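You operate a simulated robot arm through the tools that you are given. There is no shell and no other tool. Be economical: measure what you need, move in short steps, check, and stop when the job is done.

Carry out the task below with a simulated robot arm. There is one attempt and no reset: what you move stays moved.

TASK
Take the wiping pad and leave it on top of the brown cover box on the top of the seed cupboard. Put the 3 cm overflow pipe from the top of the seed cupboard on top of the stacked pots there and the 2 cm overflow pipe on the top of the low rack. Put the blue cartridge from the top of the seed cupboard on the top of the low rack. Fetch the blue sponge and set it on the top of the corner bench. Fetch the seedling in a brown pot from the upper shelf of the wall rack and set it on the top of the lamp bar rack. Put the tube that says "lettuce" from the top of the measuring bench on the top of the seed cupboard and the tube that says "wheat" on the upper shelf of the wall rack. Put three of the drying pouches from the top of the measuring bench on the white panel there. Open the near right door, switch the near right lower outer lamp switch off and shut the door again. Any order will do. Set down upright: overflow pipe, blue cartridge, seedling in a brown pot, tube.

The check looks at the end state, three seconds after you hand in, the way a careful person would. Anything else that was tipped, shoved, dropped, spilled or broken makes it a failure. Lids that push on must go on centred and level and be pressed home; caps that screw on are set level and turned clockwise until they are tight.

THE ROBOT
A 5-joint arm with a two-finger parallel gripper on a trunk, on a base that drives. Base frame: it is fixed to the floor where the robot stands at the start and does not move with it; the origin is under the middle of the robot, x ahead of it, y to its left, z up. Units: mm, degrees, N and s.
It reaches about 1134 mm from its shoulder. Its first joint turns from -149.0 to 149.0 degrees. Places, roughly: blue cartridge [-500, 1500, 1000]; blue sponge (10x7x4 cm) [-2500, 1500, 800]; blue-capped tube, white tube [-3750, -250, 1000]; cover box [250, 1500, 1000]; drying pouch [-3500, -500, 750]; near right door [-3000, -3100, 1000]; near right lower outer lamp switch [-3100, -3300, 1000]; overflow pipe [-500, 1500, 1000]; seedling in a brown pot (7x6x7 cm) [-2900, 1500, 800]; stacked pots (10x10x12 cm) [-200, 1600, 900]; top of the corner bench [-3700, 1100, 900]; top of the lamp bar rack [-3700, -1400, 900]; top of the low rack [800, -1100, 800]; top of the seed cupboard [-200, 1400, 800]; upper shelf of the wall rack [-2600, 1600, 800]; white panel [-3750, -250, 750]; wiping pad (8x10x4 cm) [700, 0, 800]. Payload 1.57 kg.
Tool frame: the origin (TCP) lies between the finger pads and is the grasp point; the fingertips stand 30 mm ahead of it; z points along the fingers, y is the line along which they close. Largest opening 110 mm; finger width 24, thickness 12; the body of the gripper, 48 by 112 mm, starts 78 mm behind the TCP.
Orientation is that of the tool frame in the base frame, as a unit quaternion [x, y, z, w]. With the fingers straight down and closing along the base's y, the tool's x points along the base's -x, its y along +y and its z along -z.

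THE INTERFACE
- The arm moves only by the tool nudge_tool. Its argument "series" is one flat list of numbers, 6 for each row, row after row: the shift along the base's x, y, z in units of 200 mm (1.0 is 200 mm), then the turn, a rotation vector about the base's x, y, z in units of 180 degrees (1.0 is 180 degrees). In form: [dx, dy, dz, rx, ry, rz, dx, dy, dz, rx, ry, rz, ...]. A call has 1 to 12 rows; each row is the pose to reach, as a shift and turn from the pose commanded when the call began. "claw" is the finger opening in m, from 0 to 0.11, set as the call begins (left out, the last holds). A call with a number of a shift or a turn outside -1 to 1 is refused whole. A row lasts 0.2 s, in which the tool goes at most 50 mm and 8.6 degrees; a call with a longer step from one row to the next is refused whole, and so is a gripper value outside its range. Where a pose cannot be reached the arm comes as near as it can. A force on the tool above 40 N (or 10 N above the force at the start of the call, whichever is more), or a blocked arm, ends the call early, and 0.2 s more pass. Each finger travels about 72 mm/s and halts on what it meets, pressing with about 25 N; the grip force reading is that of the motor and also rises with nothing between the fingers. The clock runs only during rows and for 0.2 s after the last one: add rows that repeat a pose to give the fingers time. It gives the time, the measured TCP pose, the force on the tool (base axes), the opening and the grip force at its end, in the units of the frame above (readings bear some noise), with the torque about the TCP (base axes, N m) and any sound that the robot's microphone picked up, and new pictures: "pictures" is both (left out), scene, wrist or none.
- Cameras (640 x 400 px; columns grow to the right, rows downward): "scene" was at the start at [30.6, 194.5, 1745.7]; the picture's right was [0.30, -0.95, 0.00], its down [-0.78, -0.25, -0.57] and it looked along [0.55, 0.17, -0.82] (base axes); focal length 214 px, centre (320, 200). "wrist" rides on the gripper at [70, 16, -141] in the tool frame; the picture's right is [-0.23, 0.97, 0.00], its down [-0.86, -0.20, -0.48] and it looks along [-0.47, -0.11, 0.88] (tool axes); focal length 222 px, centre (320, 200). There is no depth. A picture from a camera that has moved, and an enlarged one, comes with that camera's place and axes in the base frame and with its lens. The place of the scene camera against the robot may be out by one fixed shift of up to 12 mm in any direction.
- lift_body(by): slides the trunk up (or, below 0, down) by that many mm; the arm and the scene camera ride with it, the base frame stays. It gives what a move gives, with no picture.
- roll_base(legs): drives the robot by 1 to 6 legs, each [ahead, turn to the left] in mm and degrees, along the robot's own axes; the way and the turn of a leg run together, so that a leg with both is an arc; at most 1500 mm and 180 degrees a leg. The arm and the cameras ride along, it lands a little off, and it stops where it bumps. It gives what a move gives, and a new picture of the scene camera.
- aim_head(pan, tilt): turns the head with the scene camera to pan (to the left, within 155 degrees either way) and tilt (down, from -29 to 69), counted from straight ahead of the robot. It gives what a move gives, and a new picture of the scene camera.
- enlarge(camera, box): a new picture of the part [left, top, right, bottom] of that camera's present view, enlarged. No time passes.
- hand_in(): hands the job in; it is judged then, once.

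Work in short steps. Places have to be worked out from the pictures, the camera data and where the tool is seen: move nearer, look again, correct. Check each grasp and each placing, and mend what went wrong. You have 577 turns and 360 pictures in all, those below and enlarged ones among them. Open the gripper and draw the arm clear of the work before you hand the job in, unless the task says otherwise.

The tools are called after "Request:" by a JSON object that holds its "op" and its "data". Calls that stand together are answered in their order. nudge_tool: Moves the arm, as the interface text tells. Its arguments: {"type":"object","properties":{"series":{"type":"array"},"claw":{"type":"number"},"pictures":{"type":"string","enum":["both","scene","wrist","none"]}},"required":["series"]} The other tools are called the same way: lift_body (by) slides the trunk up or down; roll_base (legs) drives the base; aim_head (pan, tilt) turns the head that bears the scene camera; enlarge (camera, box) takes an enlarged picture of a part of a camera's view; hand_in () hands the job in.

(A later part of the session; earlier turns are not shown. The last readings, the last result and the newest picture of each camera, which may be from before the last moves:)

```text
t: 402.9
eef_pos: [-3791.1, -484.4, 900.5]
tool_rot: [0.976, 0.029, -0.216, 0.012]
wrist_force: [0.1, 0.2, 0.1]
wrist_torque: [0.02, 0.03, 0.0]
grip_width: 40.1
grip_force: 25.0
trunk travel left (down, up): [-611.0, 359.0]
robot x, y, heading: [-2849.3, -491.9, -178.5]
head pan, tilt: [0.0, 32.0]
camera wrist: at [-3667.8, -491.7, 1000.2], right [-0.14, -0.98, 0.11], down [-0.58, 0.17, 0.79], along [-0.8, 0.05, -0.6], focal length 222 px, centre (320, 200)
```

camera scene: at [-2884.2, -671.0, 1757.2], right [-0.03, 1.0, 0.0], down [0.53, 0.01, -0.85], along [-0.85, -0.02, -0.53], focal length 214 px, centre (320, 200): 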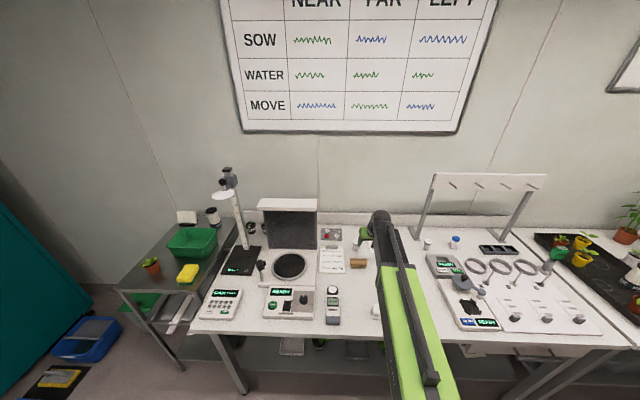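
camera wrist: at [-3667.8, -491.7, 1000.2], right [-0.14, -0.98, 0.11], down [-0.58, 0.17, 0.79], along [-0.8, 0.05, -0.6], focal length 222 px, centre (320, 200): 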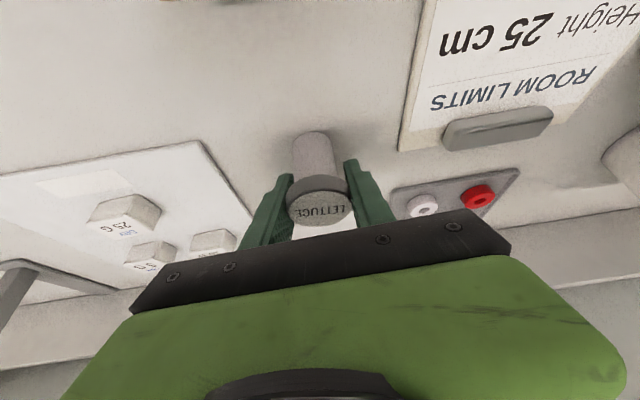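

Gripped. I lift, retract and carry the lettuce tube to the seed cupboard.

Request:
{"op": "lift_body", "data": {"by": 150}}

Request:
{"op": "nudge_tool", "data": {"series": [0.2, 0, 0, 0, 0, 0, 0.4, 0, 0, 0, 0, 0, 0.6, 0, 0, 0, 0, 0], "pictures": "none"}}

Request:
{"op": "roll_base", "data": {"legs": [[-250, 0], [0, -160], [1250, 0], [1200, 0], [0, 69]]}}

Request:
{"op": "nudge_tool", "data": {"series": [0, 0, 0, 0, 0, 0], "pictures": "wrist"}}

```text
t: 404.6
eef_pos: [-3790.9, -484.8, 1050.6]
tool_rot: [0.976, 0.028, -0.216, 0.014]
wrist_force: [-0.8, -0.3, -0.5]
wrist_torque: [0.01, 0.02, -0.03]
grip_width: 40.0
grip_force: 25.3
trunk travel left (down, up): [-761.0, 209.0]
robot x, y, heading: [-2852.5, -494.5, -178.7]
head pan, tilt: [0.0, 32.0]
```

```text
t: 405.4
eef_pos: [-3672.3, -483.2, 1052.2]
tool_rot: [0.976, 0.029, -0.217, 0.014]
wrist_force: [0.9, 0.6, 0.1]
wrist_torque: [-0.01, 0.03, -0.01]
grip_width: 39.9
grip_force: 24.8
trunk travel left (down, up): [-761.0, 209.0]
robot x, y, heading: [-2849.0, -491.4, -178.6]
head pan, tilt: [0.0, 32.0]
```

```text
t: 428.3
eef_pos: [-265.6, 1178.5, 1049.6]
tool_rot: [0.693, -0.687, -0.16, -0.147]
wrist_force: [1.2, -0.2, -0.5]
wrist_torque: [-0.01, 0.1, 0.05]
grip_width: 39.9
grip_force: 25.3
trunk travel left (down, up): [-761.0, 209.0]
robot x, y, heading: [-348.3, 357.3, 87.9]
head pan, tilt: [0.0, 32.0]
camera scene: at [-509.1, 402.5, 1773.3], right [1.0, -0.04, 0.0], down [-0.02, -0.53, -0.85], along [0.03, 0.85, -0.53], focal length 214 px, centre (320, 200)
```

scene: 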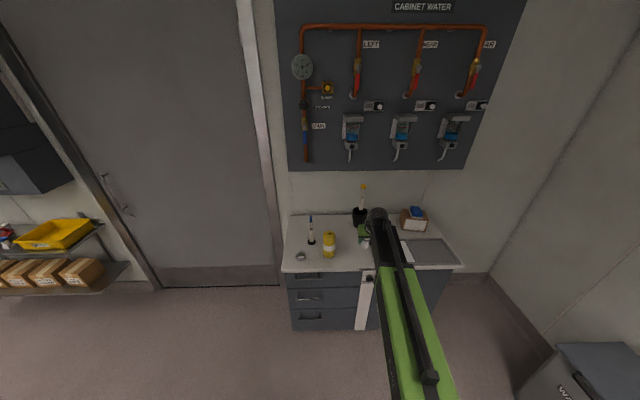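

```text
t: 428.7
eef_pos: [-268.1, 1177.1, 1050.2]
tool_rot: [0.693, -0.687, -0.159, -0.148]
wrist_force: [0.2, 0.2, -0.6]
wrist_torque: [0.05, 0.01, -0.01]
grip_width: 40.1
grip_force: 25.1
trunk travel left (down, up): [-761.0, 209.0]
robot x, y, heading: [-350.8, 358.5, 88.1]
head pan, tilt: [0.0, 32.0]
camera wrist: at [-281.0, 1054.2, 1150.1], right [-0.97, 0.2, 0.11], down [0.21, 0.57, 0.79], along [0.09, 0.8, -0.6], focal length 222 px, centre (320, 200)
```

wrist: 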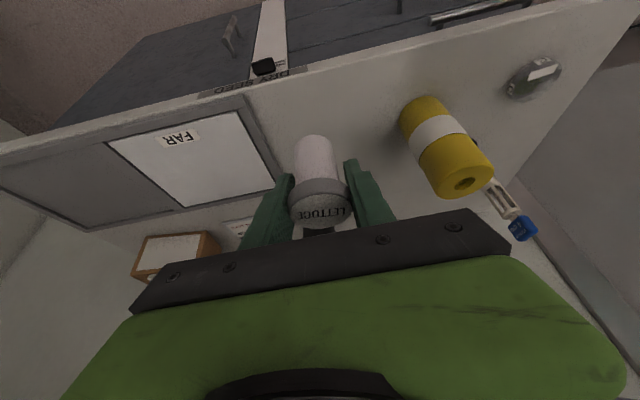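

Request:
{"op": "nudge_tool", "data": {"series": [-0.03, 0.2, 0, 0, 0, 0, -0.06, 0.4, 0, 0, 0, 0, -0.085, 0.6, 0, 0, 0, 0, -0.085, 0.65, 0, 0, 0, 0], "pictures": "none"}}

Request:
{"op": "lift_body", "data": {"by": -130}}

Request:
{"op": "nudge_tool", "data": {"series": [0, 0, 0, 0, 0, 0], "pictures": "wrist"}}

```text
t: 429.7
eef_pos: [-285.5, 1309.0, 1050.7]
tool_rot: [0.692, -0.688, -0.159, -0.148]
wrist_force: [-0.4, -0.9, -0.1]
wrist_torque: [0.04, -0.03, -0.02]
grip_width: 40.0
grip_force: 24.4
trunk travel left (down, up): [-761.0, 209.0]
robot x, y, heading: [-347.7, 356.2, 87.8]
head pan, tilt: [0.0, 32.0]
```

```text
t: 431.3
eef_pos: [-283.8, 1309.5, 920.7]
tool_rot: [0.693, -0.688, -0.159, -0.148]
wrist_force: [0.0, 0.0, -0.4]
wrist_torque: [0.02, 0.04, 0.01]
grip_width: 40.3
grip_force: 25.1
trunk travel left (down, up): [-631.0, 339.0]
robot x, y, heading: [-349.3, 355.6, 87.8]
head pan, tilt: [0.0, 32.0]
```

```text
t: 431.7
eef_pos: [-284.2, 1309.1, 920.2]
tool_rot: [0.692, -0.688, -0.159, -0.148]
wrist_force: [0.0, -0.6, -0.8]
wrist_torque: [-0.02, -0.01, 0.0]
grip_width: 40.0
grip_force: 25.1
trunk travel left (down, up): [-631.0, 339.0]
robot x, y, heading: [-348.9, 355.1, 87.7]
head pan, tilt: [0.0, 32.0]
camera wrist: at [-299.0, 1185.6, 1020.1], right [-0.97, 0.2, 0.11], down [0.21, 0.57, 0.79], along [0.09, 0.8, -0.6], focal length 222 px, centre (320, 200)
```

wrist: 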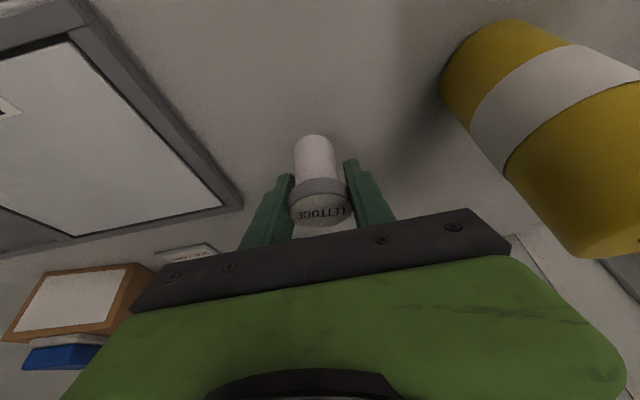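

Request:
{"op": "lift_body", "data": {"by": -28}}

Request:
{"op": "lift_body", "data": {"by": -5}}

Request:
{"op": "lift_body", "data": {"by": -4}}

```text
t: 432.4
eef_pos: [-285.1, 1309.4, 892.5]
tool_rot: [0.692, -0.688, -0.159, -0.148]
wrist_force: [-0.7, -0.6, -0.5]
wrist_torque: [-0.03, 0.0, 0.04]
grip_width: 40.2
grip_force: 24.8
trunk travel left (down, up): [-603.0, 367.0]
robot x, y, heading: [-351.1, 353.5, 87.8]
head pan, tilt: [0.0, 32.0]
```

```text
t: 432.9
eef_pos: [-284.3, 1309.2, 887.4]
tool_rot: [0.693, -0.687, -0.16, -0.147]
wrist_force: [0.3, 0.3, -0.1]
wrist_torque: [-0.01, 0.02, 0.01]
grip_width: 40.0
grip_force: 25.0
trunk travel left (down, up): [-598.0, 372.0]
robot x, y, heading: [-349.1, 356.0, 87.7]
head pan, tilt: [0.0, 32.0]
```

```text
t: 433.5
eef_pos: [-285.2, 1309.7, 882.9]
tool_rot: [0.693, -0.688, -0.159, -0.148]
wrist_force: [-0.2, -0.2, 0.2]
wrist_torque: [-0.03, -0.03, 0.01]
grip_width: 40.2
grip_force: 25.0
trunk travel left (down, up): [-594.0, 376.0]
robot x, y, heading: [-352.2, 356.2, 87.8]
head pan, tilt: [0.0, 32.0]
```

Request:
{"op": "lift_body", "data": {"by": -4}}

Request:
{"op": "lift_body", "data": {"by": -4}}

Request:
{"op": "enlarge", "data": {"camera": "wrist", "box": [240, 80, 400, 240]}}

```text
t: 434.0
eef_pos: [-284.5, 1308.8, 880.4]
tool_rot: [0.692, -0.688, -0.159, -0.149]
wrist_force: [-0.5, 3.8, 14.5]
wrist_torque: [0.04, -0.1, 0.01]
grip_width: 39.9
grip_force: 24.9
trunk travel left (down, up): [-590.0, 380.0]
robot x, y, heading: [-348.8, 355.9, 87.9]
head pan, tilt: [0.0, 32.0]
```

```text
t: 434.5
eef_pos: [-285.6, 1307.6, 876.1]
tool_rot: [0.693, -0.688, -0.159, -0.149]
wrist_force: [-1.5, 1.1, 20.0]
wrist_torque: [-0.16, -0.01, -0.05]
grip_width: 40.1
grip_force: 25.5
trunk travel left (down, up): [-586.0, 384.0]
robot x, y, heading: [-352.3, 357.3, 87.6]
head pan, tilt: [0.0, 32.0]
```

```text
2.50 times, centred on (320, 160) of wrist
camera zoom: at [-299.4, 1184.0, 976.6], right [-0.97, 0.2, 0.11], down [0.2, 0.57, 0.79], along [0.09, 0.8, -0.6], focal length 555 px, centre (320, 300)
```

zoom: 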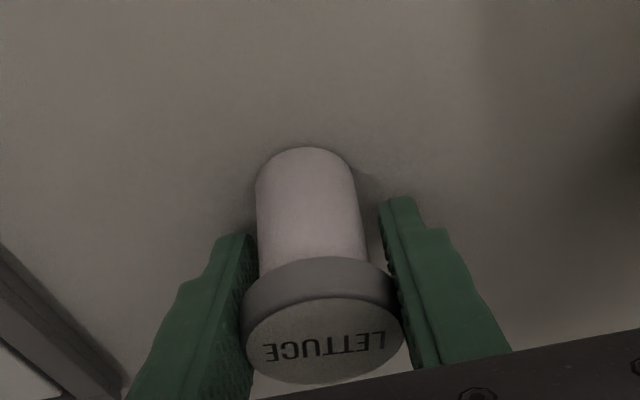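

Request:
{"op": "lift_body", "data": {"by": 4}}

Request:
{"op": "nudge_tool", "data": {"series": [0, 0, 0, 0, 0, 0, 0, 0, 0, 0, 0, 0], "claw": 0.07, "pictures": "none"}}

Request:
{"op": "lift_body", "data": {"by": 150}}

Request:
{"op": "nudge_tool", "data": {"series": [0, -0.2, 0, 0, 0, 0, 0, -0.4, 0, 0, 0, 0], "pictures": "wrist"}}

```text
t: 435.1
eef_pos: [-285.3, 1307.8, 878.8]
tool_rot: [0.692, -0.688, -0.159, -0.149]
wrist_force: [0.7, 0.3, -0.6]
wrist_torque: [0.02, 0.01, -0.01]
grip_width: 40.2
grip_force: 24.7
trunk travel left (down, up): [-590.0, 380.0]
robot x, y, heading: [-350.9, 358.3, 88.0]
head pan, tilt: [0.0, 32.0]
```

```text
t: 435.6
eef_pos: [-284.8, 1308.7, 879.8]
tool_rot: [0.693, -0.687, -0.159, -0.148]
wrist_force: [-0.1, -0.8, 0.3]
wrist_torque: [0.0, -0.01, 0.0]
grip_width: 70.0
grip_force: 0.2
trunk travel left (down, up): [-590.0, 380.0]
robot x, y, heading: [-347.7, 356.1, 87.9]
head pan, tilt: [0.0, 32.0]
```

```text
t: 437.4
eef_pos: [-285.0, 1308.8, 1030.0]
tool_rot: [0.693, -0.688, -0.159, -0.148]
wrist_force: [-0.1, 0.7, 0.7]
wrist_torque: [0.02, -0.02, 0.0]
grip_width: 69.9
grip_force: 0.1
trunk travel left (down, up): [-740.0, 230.0]
robot x, y, heading: [-349.4, 357.1, 87.8]
head pan, tilt: [0.0, 32.0]
```

```text
t: 438.0
eef_pos: [-282.9, 1228.3, 1030.3]
tool_rot: [0.693, -0.687, -0.159, -0.148]
wrist_force: [0.1, 0.6, -0.2]
wrist_torque: [0.01, -0.01, -0.01]
grip_width: 70.2
grip_force: 0.0
trunk travel left (down, up): [-740.0, 230.0]
robot x, y, heading: [-347.7, 358.0, 88.0]
head pan, tilt: [0.0, 32.0]
camera wrist: at [-297.5, 1104.7, 1129.3], right [-0.97, 0.2, 0.11], down [0.21, 0.57, 0.79], along [0.09, 0.8, -0.6], focal length 222 px, centre (320, 200)
```

wrist: 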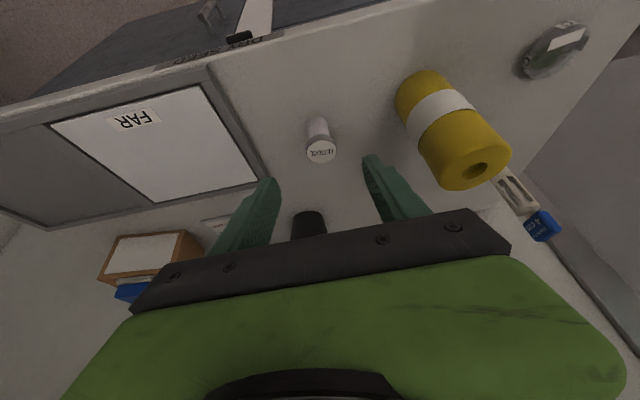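

The lettuce tube stands on the cupboard. Last: the cabinet door and lamp switch. I drive toward the near right door and look.

Request:
{"op": "roll_base", "data": {"legs": [[-200, 0], [0, 143], [1300, 0], [1000, 0]]}}

Request:
{"op": "aim_head", "data": {"pan": 10, "tilt": 15}}

```text
t: 456.4
eef_pos: [-2391.7, -2269.2, 1028.9]
tool_rot: [0.871, 0.441, -0.19, 0.104]
wrist_force: [0.3, -1.7, 0.4]
wrist_torque: [-0.02, -0.04, 0.01]
grip_width: 70.0
grip_force: 0.0
trunk travel left (down, up): [-740.0, 230.0]
robot x, y, heading: [-1816.5, -1606.8, -128.7]
head pan, tilt: [0.0, 32.0]
camera scene: at [-1705.3, -1757.4, 1752.1], right [-0.78, 0.63, 0.0], down [0.33, 0.41, -0.85], along [-0.53, -0.66, -0.53], focal length 214 px, centre (320, 200)
```

scene: 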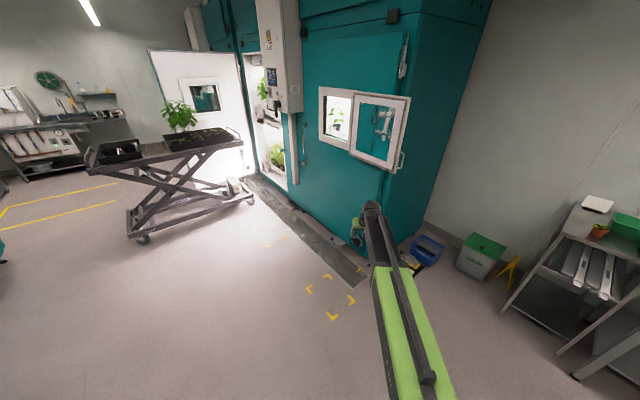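

```text
t: 457.2
eef_pos: [-2389.7, -2270.8, 1029.8]
tool_rot: [0.871, 0.44, -0.19, 0.104]
wrist_force: [0.0, 0.5, -0.2]
wrist_torque: [0.02, 0.0, -0.01]
grip_width: 70.1
grip_force: 0.1
trunk travel left (down, up): [-740.0, 230.0]
robot x, y, heading: [-1817.6, -1606.6, -128.6]
head pan, tilt: [10.0, 15.0]
camera scene: at [-1694.0, -1769.1, 1779.4], right [-0.88, 0.48, 0.0], down [0.13, 0.23, -0.97], along [-0.47, -0.85, -0.26], focal length 214 px, centre (320, 200)
```

scene: 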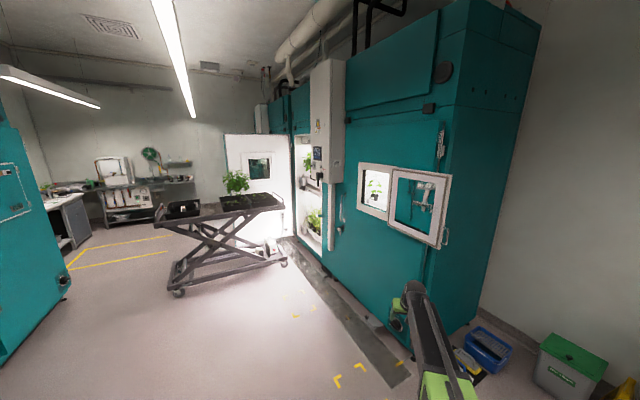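

Request:
{"op": "enlarge", "data": {"camera": "scene", "box": [320, 100, 500, 270]}}

Request:
{"op": "enlarge", "data": {"camera": "scene", "box": [270, 60, 400, 260]}}

```text
2.35 times, centred on (410, 185) of scene
camera zoom: at [-1694.0, -1769.1, 1779.4], right [-0.88, 0.48, 0.0], down [0.13, 0.23, -0.97], along [-0.47, -0.85, -0.26], focal length 505 px, centre (108, 235)
```

zoom: 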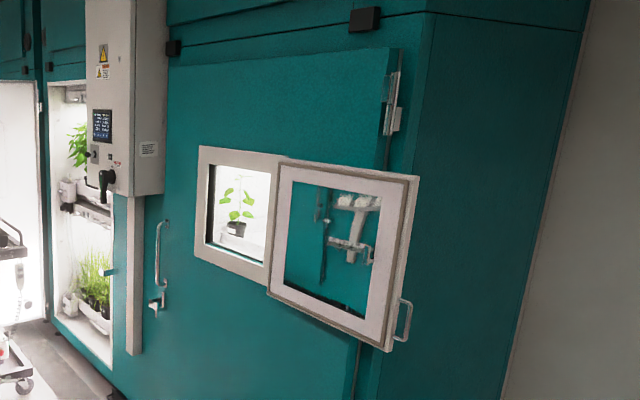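

```text
2.00 times, centred on (335, 160) of scene
camera zoom: at [-1694.0, -1769.1, 1779.4], right [-0.88, 0.48, 0.0], down [0.13, 0.23, -0.97], along [-0.47, -0.85, -0.26], focal length 429 px, centre (290, 280)
```

zoom: 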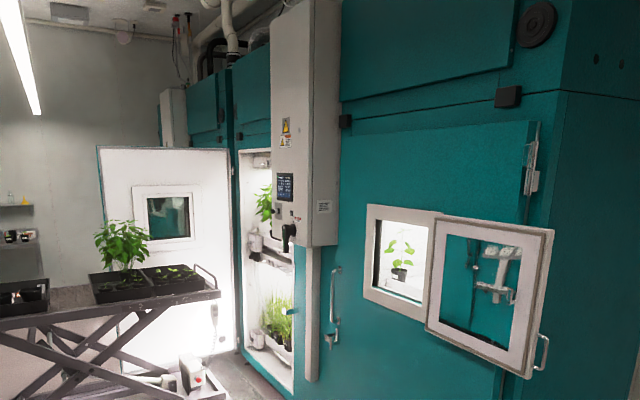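

The near right door is the closed teal door facing +x, hinged at its north edge (y≈-2540), with the handle at y≈-3500. I drive down the aisle to face it.

Request:
{"op": "roll_base", "data": {"legs": [[0, 39], [1100, 0]]}}

Request:
{"op": "aim_head", "data": {"pan": -60, "tilt": 22}}

```text
t: 464.5
eef_pos: [-1881.1, -3569.2, 1029.3]
tool_rot: [0.681, 0.699, -0.146, 0.161]
wrist_force: [0.1, -0.6, 0.6]
wrist_torque: [-0.01, 0.01, 0.01]
grip_width: 69.9
grip_force: 0.1
trunk travel left (down, up): [-740.0, 230.0]
robot x, y, heading: [-1833.5, -2699.9, -91.1]
head pan, tilt: [10.0, 15.0]
camera scene: at [-1639.7, -2751.1, 1779.4], right [-0.99, -0.16, 0.0], down [-0.04, 0.26, -0.97], along [0.16, -0.95, -0.26], focal length 214 px, centre (320, 200)
```

scene: 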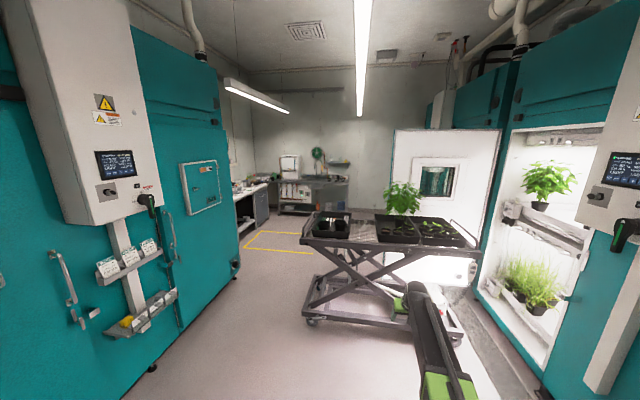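

```text
t: 465.9
eef_pos: [-1880.8, -3567.6, 1028.8]
tool_rot: [0.682, 0.698, -0.146, 0.16]
wrist_force: [0.5, 1.2, 0.0]
wrist_torque: [0.0, -0.03, -0.02]
grip_width: 70.0
grip_force: 0.2
trunk travel left (down, up): [-740.0, 230.0]
robot x, y, heading: [-1828.7, -2694.4, -90.9]
head pan, tilt: [-60.0, 22.0]
camera scene: at [-1735.7, -2703.6, 1768.0], right [-0.49, 0.87, 0.0], down [0.33, 0.18, -0.93], along [-0.81, -0.45, -0.37], focal length 214 px, centre (320, 200)
```

scene: 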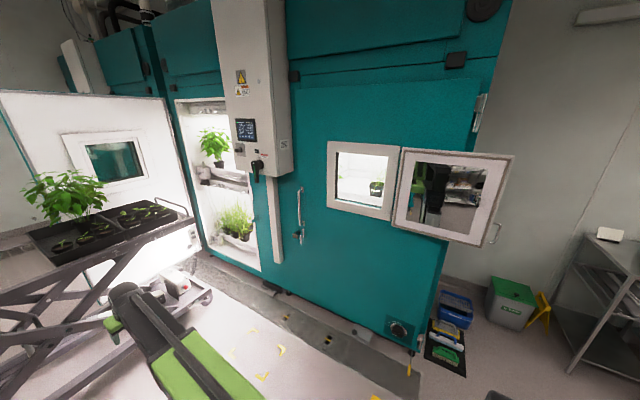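

Request:
{"op": "enlarge", "data": {"camera": "scene", "box": [230, 120, 400, 290]}}

Request:
{"op": "enlarge", "data": {"camera": "scene", "box": [285, 175, 315, 250]}}

```text
2.35 times, centred on (315, 205) of scene
camera zoom: at [-1735.7, -2703.6, 1768.0], right [-0.49, 0.87, 0.0], down [0.33, 0.18, -0.93], along [-0.81, -0.45, -0.37], focal length 505 px, centre (332, 188)
```

zoom: 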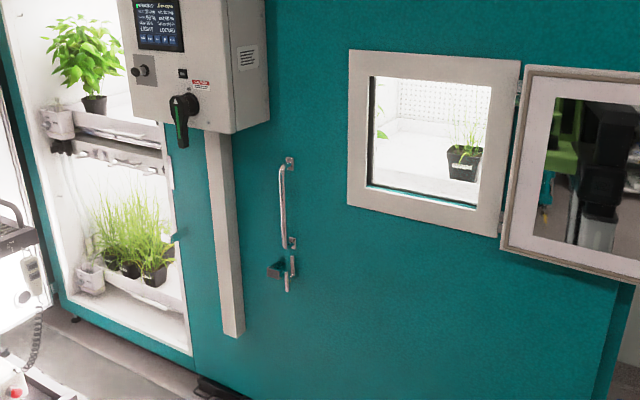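

```text
5.33 times, centred on (300, 212) of scene
camera zoom: at [-1735.7, -2703.6, 1768.0], right [-0.49, 0.87, 0.0], down [0.33, 0.18, -0.93], along [-0.81, -0.45, -0.37], focal length 1144 px, centre (427, 133)
```

zoom: 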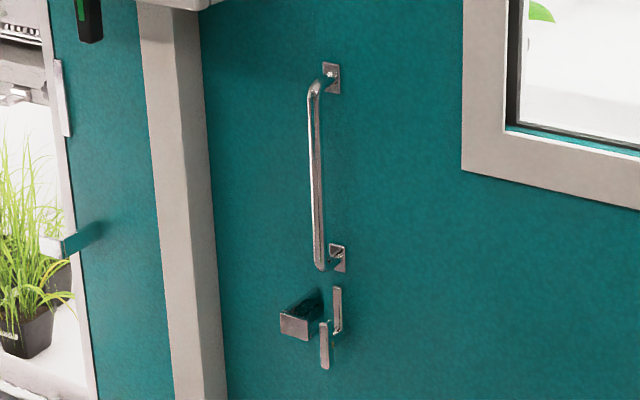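

The handle is a vertical bar at about (-2942, -3549, z 965–1270), the door plane x≈-2985 and the hinge near y≈-2595. I turn the arm round via the west and back down the aisle, keeping clear of the cart.

Request:
{"op": "roll_base", "data": {"legs": [[0, -89], [0, -90], [-860, 0], [0, 89]]}}

Request:
{"op": "aim_head", "data": {"pan": 0, "tilt": 30}}

```text
t: 481.9
eef_pos: [-2703.7, -3508.9, 1029.3]
tool_rot: [0.976, 0.012, -0.217, 0.011]
wrist_force: [-1.0, 1.2, -0.2]
wrist_torque: [-0.09, 0.01, 0.04]
grip_width: 70.2
grip_force: 0.0
trunk travel left (down, up): [-740.0, 230.0]
robot x, y, heading: [-1832.7, -3586.7, 178.7]
head pan, tilt: [-60.0, 22.0]
camera scene: at [-1827.1, -3680.3, 1768.2], right [0.88, 0.48, 0.0], down [0.18, -0.33, -0.93], along [-0.45, 0.81, -0.38], focal length 214 px, centre (320, 200)
```

scene: 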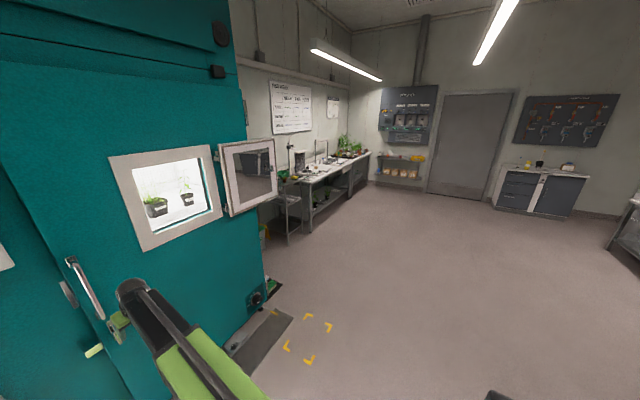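

```text
t: 483.2
eef_pos: [-2704.8, -3510.5, 1029.7]
tool_rot: [0.976, 0.011, -0.216, 0.01]
wrist_force: [-0.3, -0.3, 0.0]
wrist_torque: [0.0, -0.02, -0.03]
grip_width: 70.0
grip_force: 0.1
trunk travel left (down, up): [-740.0, 230.0]
robot x, y, heading: [-1833.0, -3587.0, 178.8]
head pan, tilt: [0.0, 30.0]
camera scene: at [-1873.5, -3761.9, 1755.2], right [0.02, 1.0, 0.0], down [0.5, -0.01, -0.87], along [-0.87, 0.02, -0.5], focal length 214 px, centre (320, 200)
```

scene: 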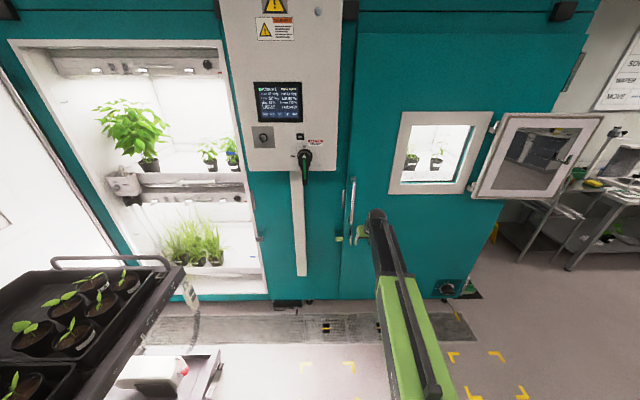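

Request:
{"op": "enlarge", "data": {"camera": "scene", "box": [20, 30, 280, 300]}}

Request:
{"op": "enlarge", "data": {"camera": "scene", "box": [320, 150, 500, 300]}}

```text
1.48 times, centred on (150, 165) of scene
camera zoom: at [-1873.5, -3761.9, 1755.2], right [0.02, 1.0, 0.0], down [0.5, -0.01, -0.87], along [-0.87, 0.02, -0.5], focal length 318 px, centre (572, 252)
```

zoom: 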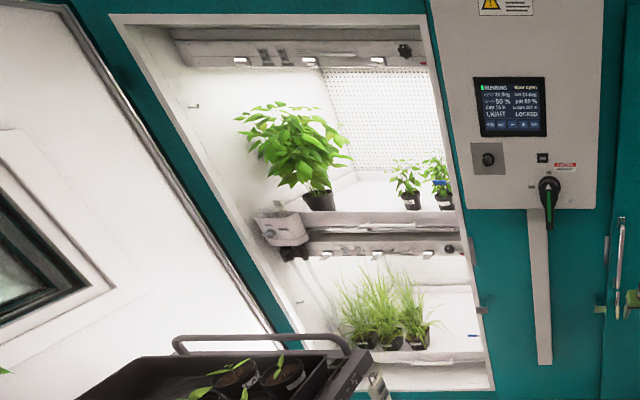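

```text
2.67 times, centred on (410, 225) of scene
camera zoom: at [-1873.5, -3761.9, 1755.2], right [0.02, 1.0, 0.0], down [0.5, -0.01, -0.87], along [-0.87, 0.02, -0.5], focal length 572 px, centre (80, 133)
```

zoom: 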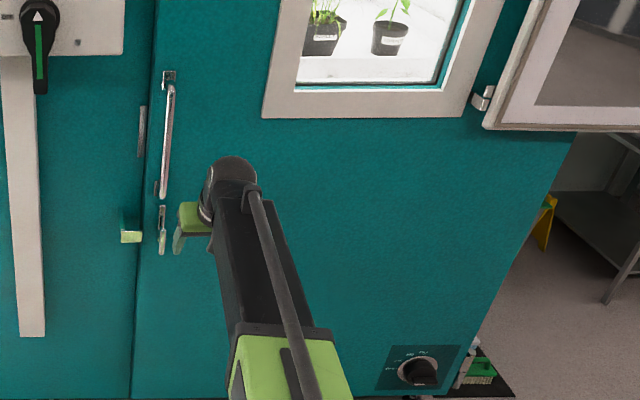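

I tilt the tool to horizontal for grasping the vertical bar handle.

Request:
{"op": "nudge_tool", "data": {"series": [0, 0, 0.03, 0, 0.045, 0, 0, 0, 0.06, 0, 0.09, 0, 0, 0, 0.1, 0, 0.135, 0, 0, 0, 0.13, 0, 0.18, 0, 0, 0, 0.16, 0, 0.225, 0, 0, 0, 0.2, 0, 0.27, 0, 0, 0, 0.23, 0, 0.315, 0, 0, 0, 0.26, 0, 0.36, 0], "claw": 0.06, "pictures": "both"}}

```text
t: 485.0
eef_pos: [-2701.6, -3508.6, 1243.4]
tool_rot: [0.71, 0.014, -0.704, 0.0]
wrist_force: [0.0, -1.1, 0.4]
wrist_torque: [0.01, -0.07, -0.03]
grip_width: 60.0
grip_force: 0.2
out of reach, approached as far as the arm can: row 1, 2, 3, 4, 5, 6, 7, 8
trunk travel left (down, up): [-740.0, 230.0]
robot x, y, heading: [-1833.8, -3587.7, 178.7]
head pan, tilt: [0.0, 30.0]
camera scene: at [-1873.4, -3761.9, 1755.2], right [0.02, 1.0, 0.0], down [0.5, -0.01, -0.87], along [-0.87, 0.02, -0.5], focal length 214 px, centre (320, 200)
camera wrist: at [-2559.9, -3520.2, 1175.0], right [0.02, -0.98, 0.21], down [0.47, 0.19, 0.86], along [-0.88, 0.08, 0.46], focal length 222 px, centre (320, 200)
```

scene: 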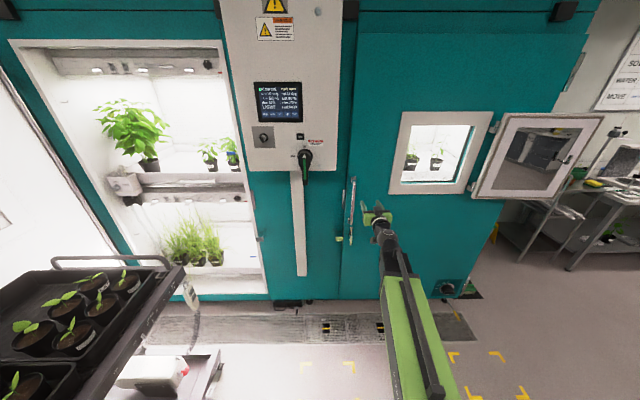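
wrist: 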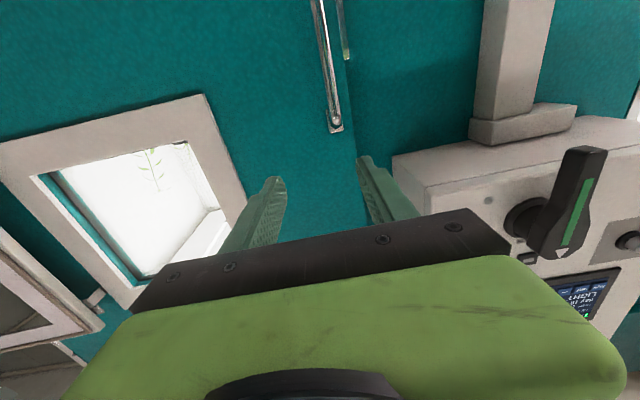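

Request:
{"op": "lift_body", "data": {"by": -120}}

Request:
{"op": "nudge_tool", "data": {"series": [0, -0.15, 0, 0, 0, 0], "pictures": "none"}}

Request:
{"op": "roll_base", "data": {"legs": [[110, 0]]}}

Request:
{"op": "nudge_tool", "data": {"series": [0, 0, 0, 0, 0, 0], "pictures": "wrist"}}

Request:
{"op": "enlarge", "data": {"camera": "scene", "box": [310, 140, 460, 280]}}

```text
t: 486.5
eef_pos: [-2701.7, -3509.0, 1123.5]
tool_rot: [0.71, 0.016, -0.704, 0.002]
wrist_force: [-0.3, 0.4, -0.5]
wrist_torque: [0.02, 0.0, 0.01]
grip_width: 60.1
grip_force: 0.0
trunk travel left (down, up): [-620.0, 350.0]
robot x, y, heading: [-1832.3, -3587.8, 178.6]
head pan, tilt: [0.0, 30.0]
```

```text
t: 486.9
eef_pos: [-2702.2, -3539.9, 1122.7]
tool_rot: [0.71, 0.015, -0.704, 0.001]
wrist_force: [-0.1, 0.0, 0.0]
wrist_torque: [-0.01, -0.01, -0.02]
grip_width: 60.2
grip_force: 0.1
trunk travel left (down, up): [-620.0, 350.0]
robot x, y, heading: [-1833.9, -3587.9, 178.6]
head pan, tilt: [0.0, 30.0]
```

```text
t: 488.1
eef_pos: [-2812.5, -3535.0, 1122.4]
tool_rot: [0.71, 0.015, -0.704, 0.002]
wrist_force: [0.3, -0.5, -0.4]
wrist_torque: [0.02, 0.03, -0.01]
grip_width: 60.0
grip_force: 0.1
trunk travel left (down, up): [-620.0, 350.0]
robot x, y, heading: [-1941.8, -3585.7, 178.4]
head pan, tilt: [0.0, 30.0]
camera scene: at [-1984.1, -3759.4, 1635.2], right [0.02, 1.0, 0.0], down [0.5, -0.01, -0.87], along [-0.87, 0.02, -0.5], focal length 214 px, centre (320, 200)
```

scene: 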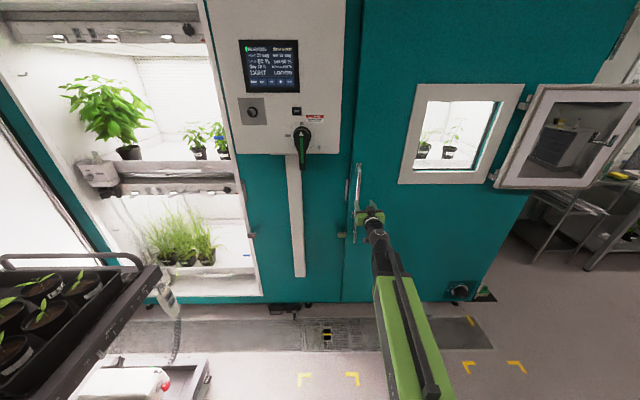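

```text
t: 488.5
eef_pos: [-2812.1, -3536.1, 1123.3]
tool_rot: [0.71, 0.016, -0.704, 0.002]
wrist_force: [-1.2, 0.7, 0.1]
wrist_torque: [-0.02, -0.02, -0.02]
grip_width: 59.8
grip_force: 0.0
trunk travel left (down, up): [-620.0, 350.0]
robot x, y, heading: [-1940.8, -3583.0, 178.7]
head pan, tilt: [0.0, 30.0]
camera wrist: at [-2670.8, -3547.2, 1055.2], right [0.02, -0.98, 0.21], down [0.47, 0.19, 0.86], along [-0.88, 0.08, 0.46], focal length 222 px, centre (320, 200)
```

wrist: 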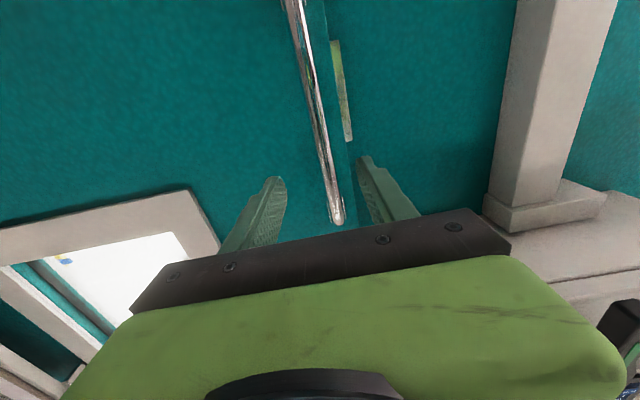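

```text
2.86 times, centred on (385, 210) of scene
camera zoom: at [-1983.3, -3759.4, 1635.2], right [0.02, 1.0, 0.0], down [0.5, -0.01, -0.87], along [-0.87, 0.02, -0.5], focal length 613 px, centre (134, 171)
```

zoom: 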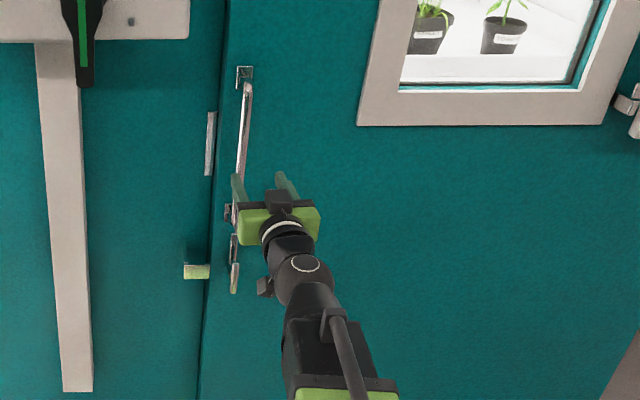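

The bar sits between the fingers' line. I advance to it and close.

Request:
{"op": "nudge_tool", "data": {"series": [-0.2, -0.01, 0, 0, 0, 0, -0.4, -0.02, 0, 0, 0, 0, -0.57, -0.03, 0, 0, 0, 0], "pictures": "wrist"}}

```text
t: 489.3
eef_pos: [-2928.0, -3544.0, 1123.6]
tool_rot: [0.709, 0.016, -0.705, 0.002]
wrist_force: [0.4, -0.1, -0.2]
wrist_torque: [0.01, 0.03, 0.01]
grip_width: 60.2
grip_force: 0.0
trunk travel left (down, up): [-620.0, 350.0]
robot x, y, heading: [-1940.6, -3584.9, 178.7]
head pan, tilt: [0.0, 30.0]
camera wrist: at [-2786.1, -3555.1, 1055.1], right [0.02, -0.98, 0.21], down [0.47, 0.19, 0.86], along [-0.88, 0.08, 0.46], focal length 222 px, centre (320, 200)
```

wrist: 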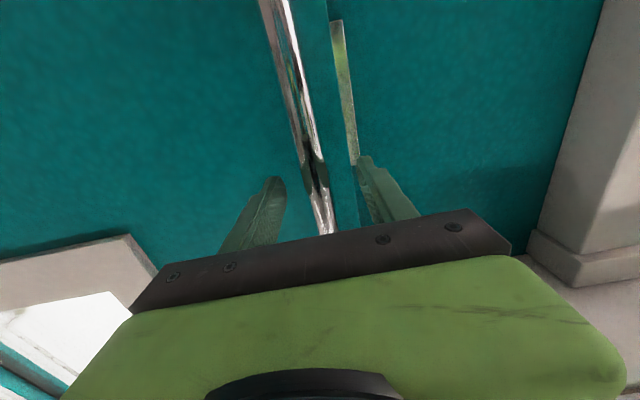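

Request:
{"op": "nudge_tool", "data": {"series": [-0.05, 0.02, 0, 0, 0, 0, -0.1, 0.02, 0, 0, 0, 0], "pictures": "none"}}

Request:
{"op": "nudge_tool", "data": {"series": [0, 0, 0, 0, 0, 0, 0, 0, 0, 0, 0, 0, 0, 0, 0, 0, 0, 0, 0, 0, 0, 0, 0, 0], "claw": 0.0, "pictures": "wrist"}}

```text
t: 489.9
eef_pos: [-2946.4, -3538.7, 1123.5]
tool_rot: [0.709, 0.016, -0.705, 0.003]
wrist_force: [-0.7, 0.9, -0.6]
wrist_torque: [0.02, 0.01, 0.01]
grip_width: 60.1
grip_force: 0.0
trunk travel left (down, up): [-620.0, 350.0]
robot x, y, heading: [-1943.4, -3582.9, 178.9]
head pan, tilt: [0.0, 30.0]
```

```text
t: 490.9
eef_pos: [-2946.8, -3542.1, 1124.3]
tool_rot: [0.709, 0.016, -0.705, 0.003]
wrist_force: [3.1, -21.4, -4.8]
wrist_torque: [-0.93, -0.11, -0.08]
grip_width: 19.9
grip_force: 33.7
trunk travel left (down, up): [-620.0, 350.0]
robot x, y, heading: [-1944.6, -3587.6, 178.7]
head pan, tilt: [0.0, 30.0]
camera wrist: at [-2805.1, -3553.6, 1055.2], right [0.03, -0.98, 0.21], down [0.47, 0.2, 0.86], along [-0.88, 0.07, 0.46], focal length 222 px, centre (320, 200)
```

wrist: 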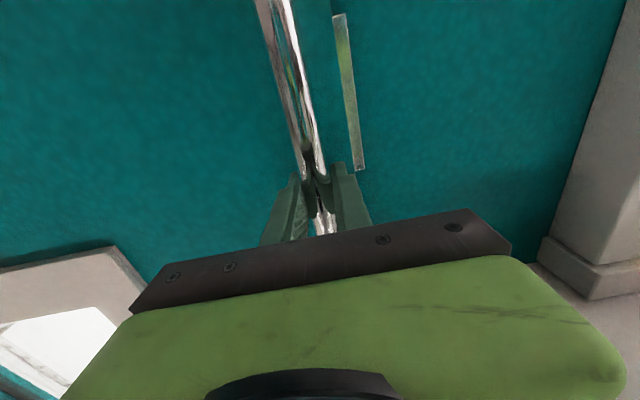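

The bar is gripped (20 mm). I relax the side load and try a small pull.

Request:
{"op": "nudge_tool", "data": {"series": [0, -0.03, 0, 0, 0, 0, 0.03, -0.03, 0, 0, 0, 0, 0.08, -0.03, 0, 0, 0, 0], "pictures": "none"}}

```text
t: 491.7
eef_pos: [-2931.3, -3542.0, 1122.8]
tool_rot: [0.709, 0.014, -0.705, 0.002]
wrist_force: [-7.2, 5.7, 9.0]
wrist_torque: [-0.84, 0.11, 0.02]
grip_width: 20.1
grip_force: 33.8
trunk travel left (down, up): [-620.0, 350.0]
robot x, y, heading: [-1940.2, -3585.8, 178.5]
head pan, tilt: [0.0, 30.0]
```

Request:
{"op": "nudge_tool", "data": {"series": [0.1, 0.0, 0, 0, 0, 0, 0.2, 0.0, 0, 0, 0, 0], "pictures": "both"}}

```text
t: 492.3
eef_pos: [-2890.2, -3537.8, 1123.5]
tool_rot: [0.71, 0.012, -0.704, 0.0]
wrist_force: [-2.1, 26.9, 5.5]
wrist_torque: [-0.75, 0.63, 0.12]
grip_width: 20.0
grip_force: 34.0
trunk travel left (down, up): [-620.0, 350.0]
robot x, y, heading: [-1939.5, -3579.6, 179.1]
head pan, tilt: [0.0, 30.0]
camera scene: at [-1983.0, -3755.5, 1635.5], right [0.02, 1.0, 0.0], down [0.5, -0.01, -0.87], along [-0.87, 0.02, -0.5], focal length 214 px, centre (320, 200)
camera wrist: at [-2748.7, -3551.0, 1055.2], right [0.02, -0.98, 0.21], down [0.47, 0.19, 0.86], along [-0.88, 0.09, 0.46], focal length 222 px, centre (320, 200)
```

scene: 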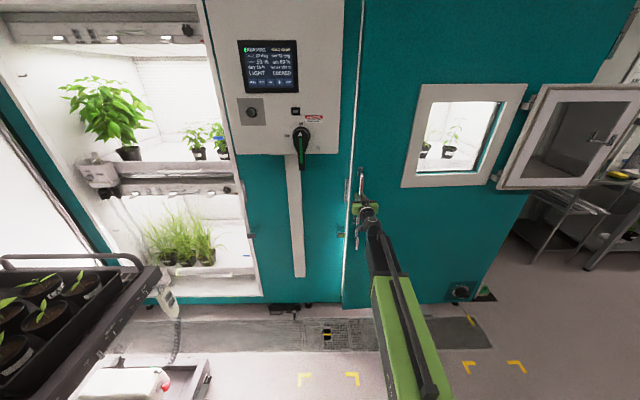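
wrist: 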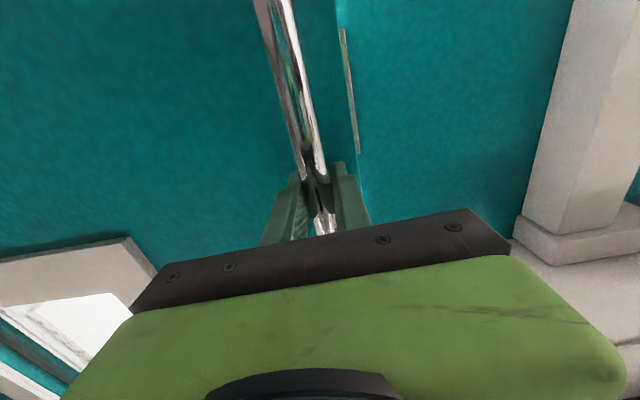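

The door swings open without a latch. I continue: back the base in short legs and correct the hand sideways along the hinge arc.

Request:
{"op": "nudge_tool", "data": {"series": [0, 0.03, 0, 0, 0, 0, 0.1, 0.05, 0, 0, 0, 0], "pictures": "none"}}

Request:
{"op": "roll_base", "data": {"legs": [[-80, 0]]}}

```text
t: 492.9
eef_pos: [-2869.3, -3536.4, 1123.1]
tool_rot: [0.71, 0.016, -0.704, 0.004]
wrist_force: [0.4, 0.0, 2.5]
wrist_torque: [-0.88, 0.95, -0.15]
grip_width: 19.8
grip_force: 33.3
trunk travel left (down, up): [-620.0, 350.0]
robot x, y, heading: [-1938.3, -3584.2, 178.6]
head pan, tilt: [0.0, 30.0]
```

```text
t: 494.0
eef_pos: [-2802.0, -3524.4, 1124.0]
tool_rot: [0.709, 0.006, -0.705, -0.004]
wrist_force: [-1.7, 4.9, 14.2]
wrist_torque: [-0.73, 0.13, -0.14]
grip_width: 19.8
grip_force: 33.8
trunk travel left (down, up): [-620.0, 350.0]
robot x, y, heading: [-1875.9, -3584.8, 178.6]
head pan, tilt: [0.0, 30.0]
stopped in leg 1: the force on the tool passed its limit at 44 N (the readings are from after the stop); the commanded pose is now the measured one
camera scene: at [-1915.4, -3760.2, 1635.5], right [0.02, 1.0, 0.0], down [0.5, -0.01, -0.87], along [-0.87, 0.02, -0.5], focal length 214 px, centre (320, 200)
```

scene: 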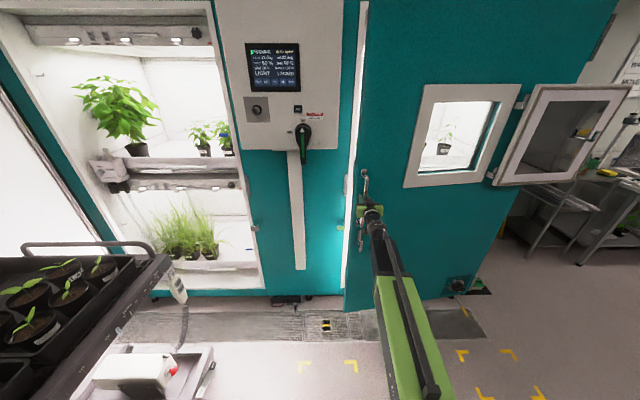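

Request:
{"op": "nudge_tool", "data": {"series": [0.12, 0.03, 0, 0, 0, 0, 0.25, 0.06, 0, 0, 0, 0], "pictures": "none"}}

Request:
{"op": "roll_base", "data": {"legs": [[-50, 0]]}}

```text
t: 494.6
eef_pos: [-2752.2, -3512.7, 1123.5]
tool_rot: [0.709, 0.006, -0.705, -0.005]
wrist_force: [-2.4, 8.6, 12.6]
wrist_torque: [-0.74, 0.71, -0.08]
grip_width: 19.9
grip_force: 33.7
trunk travel left (down, up): [-620.0, 350.0]
robot x, y, heading: [-1873.7, -3585.8, 178.6]
head pan, tilt: [0.0, 30.0]
```

```text
t: 495.5
eef_pos: [-2720.6, -3503.0, 1124.2]
tool_rot: [0.709, -0.003, -0.705, -0.011]
wrist_force: [-1.6, 5.7, 10.0]
wrist_torque: [-0.69, 0.15, -0.15]
grip_width: 19.9
grip_force: 33.5
trunk travel left (down, up): [-620.0, 350.0]
robot x, y, heading: [-1840.8, -3590.7, 178.8]
head pan, tilt: [0.0, 30.0]
stopped in leg 1: the force on the tool passed its limit at 45 N (the readings are from after the stop); the commanded pose is now the measured one
camera scene: at [-1884.5, -3760.7, 1635.4], right [0.02, 1.0, 0.0], down [0.5, -0.01, -0.87], along [-0.87, 0.02, -0.5], focal length 214 px, centre (320, 200)
```

scene: 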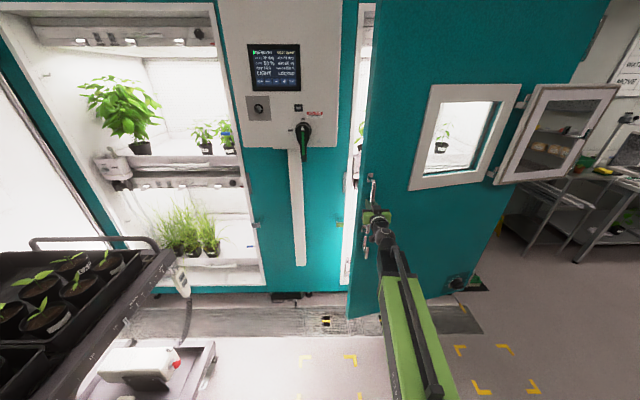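

Request:
{"op": "nudge_tool", "data": {"series": [0.05, 0.04, 0, 0, 0, -0.01, 0.1, 0.08, 0, 0, 0, -0.02], "pictures": "none"}}

Request:
{"op": "roll_base", "data": {"legs": [[-50, 0]]}}

Request:
{"op": "nudge_tool", "data": {"series": [0.02, 0.06, 0, 0, 0, -0.01, 0.04, 0.13, 0, 0, 0, -0.02], "pictures": "none"}}

Request:
{"op": "roll_base", "data": {"legs": [[-50, 0]]}}

```text
t: 496.1
eef_pos: [-2699.0, -3496.2, 1123.3]
tool_rot: [0.709, -0.015, -0.704, -0.029]
wrist_force: [11.7, -32.6, -8.1]
wrist_torque: [-0.86, 0.17, -0.11]
grip_width: 20.0
grip_force: 34.0
trunk travel left (down, up): [-620.0, 350.0]
robot x, y, heading: [-1844.4, -3589.6, 178.6]
head pan, tilt: [0.0, 30.0]
```

```text
t: 497.4
eef_pos: [-2652.1, -3480.1, 1123.2]
tool_rot: [0.709, -0.03, -0.704, -0.039]
wrist_force: [-2.7, 6.1, -7.7]
wrist_torque: [-0.84, 0.75, -0.14]
grip_width: 19.6
grip_force: 34.0
trunk travel left (down, up): [-620.0, 350.0]
robot x, y, heading: [-1793.7, -3587.4, 178.8]
head pan, tilt: [0.0, 30.0]
stopped in leg 1: the force on the tool passed its limit at 48 N (the readings are from after the stop); the commanded pose is now the measured one
camera scene: at [-1837.6, -3761.7, 1635.2], right [0.02, 1.0, 0.0], down [0.5, -0.01, -0.87], along [-0.87, 0.02, -0.5], focal length 214 px, centre (320, 200)
```

scene: 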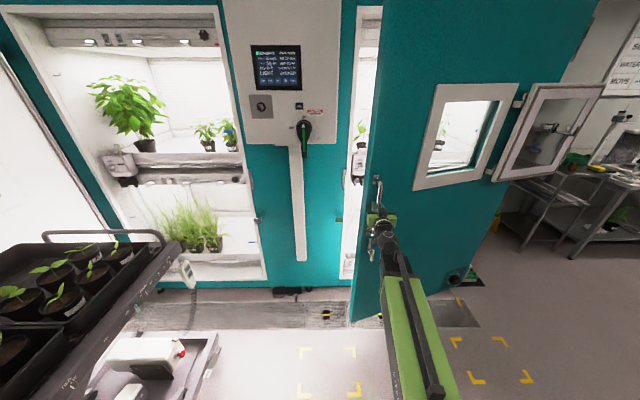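

```text
t: 497.9
eef_pos: [-2646.6, -3478.0, 1122.6]
tool_rot: [0.71, -0.035, -0.702, -0.043]
wrist_force: [5.9, -13.2, -2.9]
wrist_torque: [-1.01, -0.6, 0.11]
grip_width: 19.9
grip_force: 33.8
trunk travel left (down, up): [-620.0, 350.0]
robot x, y, heading: [-1797.8, -3591.9, 178.5]
head pan, tilt: [0.0, 30.0]
stopped in row 2: the force on the tool passed its limit at 48 N (the readings are from after the stop); the commanded pose is now the measured one
```

```text
t: 498.8
eef_pos: [-2607.6, -3463.8, 1123.8]
tool_rot: [0.707, -0.047, -0.704, -0.054]
wrist_force: [-3.4, 5.4, 6.5]
wrist_torque: [-0.69, 0.89, -0.1]
grip_width: 19.8
grip_force: 34.0
trunk travel left (down, up): [-620.0, 350.0]
robot x, y, heading: [-1752.1, -3587.3, 178.6]
head pan, tilt: [0.0, 30.0]
stopped in leg 1: the force on the tool passed its limit at 50 N (the readings are from after the stop); the commanded pose is now the measured one
camera scene: at [-1797.7, -3762.7, 1635.3], right [0.02, 1.0, 0.0], down [0.5, -0.01, -0.87], along [-0.87, 0.02, -0.5], focal length 214 px, centre (320, 200)
```

scene: 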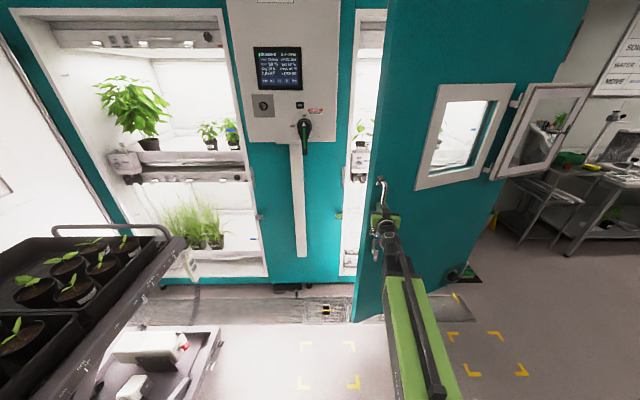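

The grip method works. I switch to arc legs (backing while turning right) so that the hand follows the door's arc.

Request:
{"op": "roll_base", "data": {"legs": [[-75, -3]]}}

Request:
{"op": "roll_base", "data": {"legs": [[-70, -3.5]]}}

```text
t: 499.9
eef_pos: [-2523.5, -3419.9, 1125.5]
tool_rot: [0.705, -0.065, -0.702, -0.075]
wrist_force: [2.8, -2.5, 15.1]
wrist_torque: [-1.02, -0.68, 0.13]
grip_width: 20.0
grip_force: 33.5
trunk travel left (down, up): [-620.0, 350.0]
robot x, y, heading: [-1679.1, -3588.1, 175.7]
head pan, tilt: [0.0, 30.0]
camera scene: at [-1729.1, -3763.1, 1635.7], right [0.08, 1.0, 0.0], down [0.5, -0.04, -0.87], along [-0.86, 0.07, -0.5], focal length 214 px, centre (320, 200)
```

scene: 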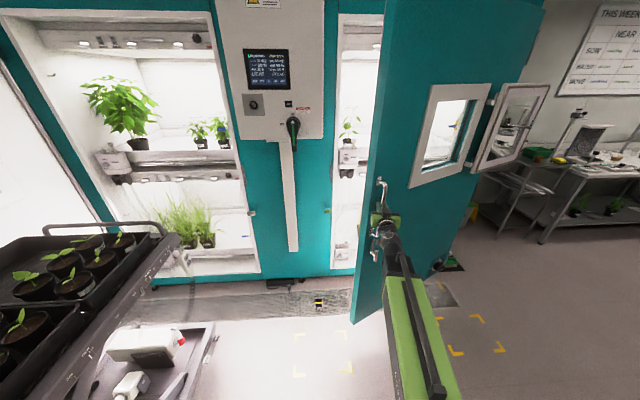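

```text
t: 501.5
eef_pos: [-2442.1, -3371.0, 1124.2]
tool_rot: [0.702, -0.092, -0.7, -0.097]
wrist_force: [-1.4, 1.9, 3.3]
wrist_torque: [-0.54, -0.27, 0.0]
grip_width: 19.6
grip_force: 33.5
trunk travel left (down, up): [-620.0, 350.0]
robot x, y, heading: [-1609.8, -3595.9, 172.1]
head pan, tilt: [0.0, 30.0]
stopped in leg 1: the robot was blocked; the commanded pose is now the measured one
camera scene: at [-1671.2, -3763.3, 1635.3], right [0.13, 0.99, 0.0], down [0.5, -0.07, -0.87], along [-0.86, 0.12, -0.5], focal length 214 px, centre (320, 200)
```

scene: 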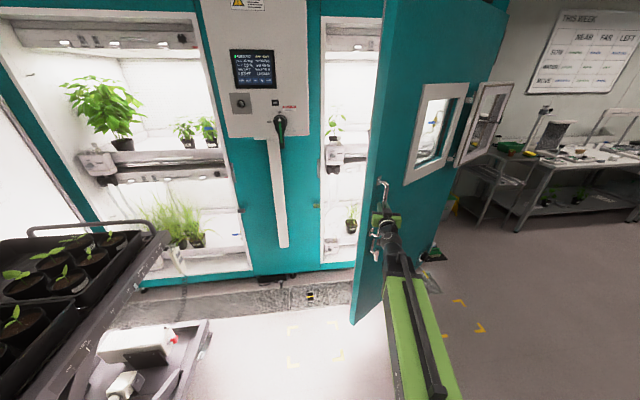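

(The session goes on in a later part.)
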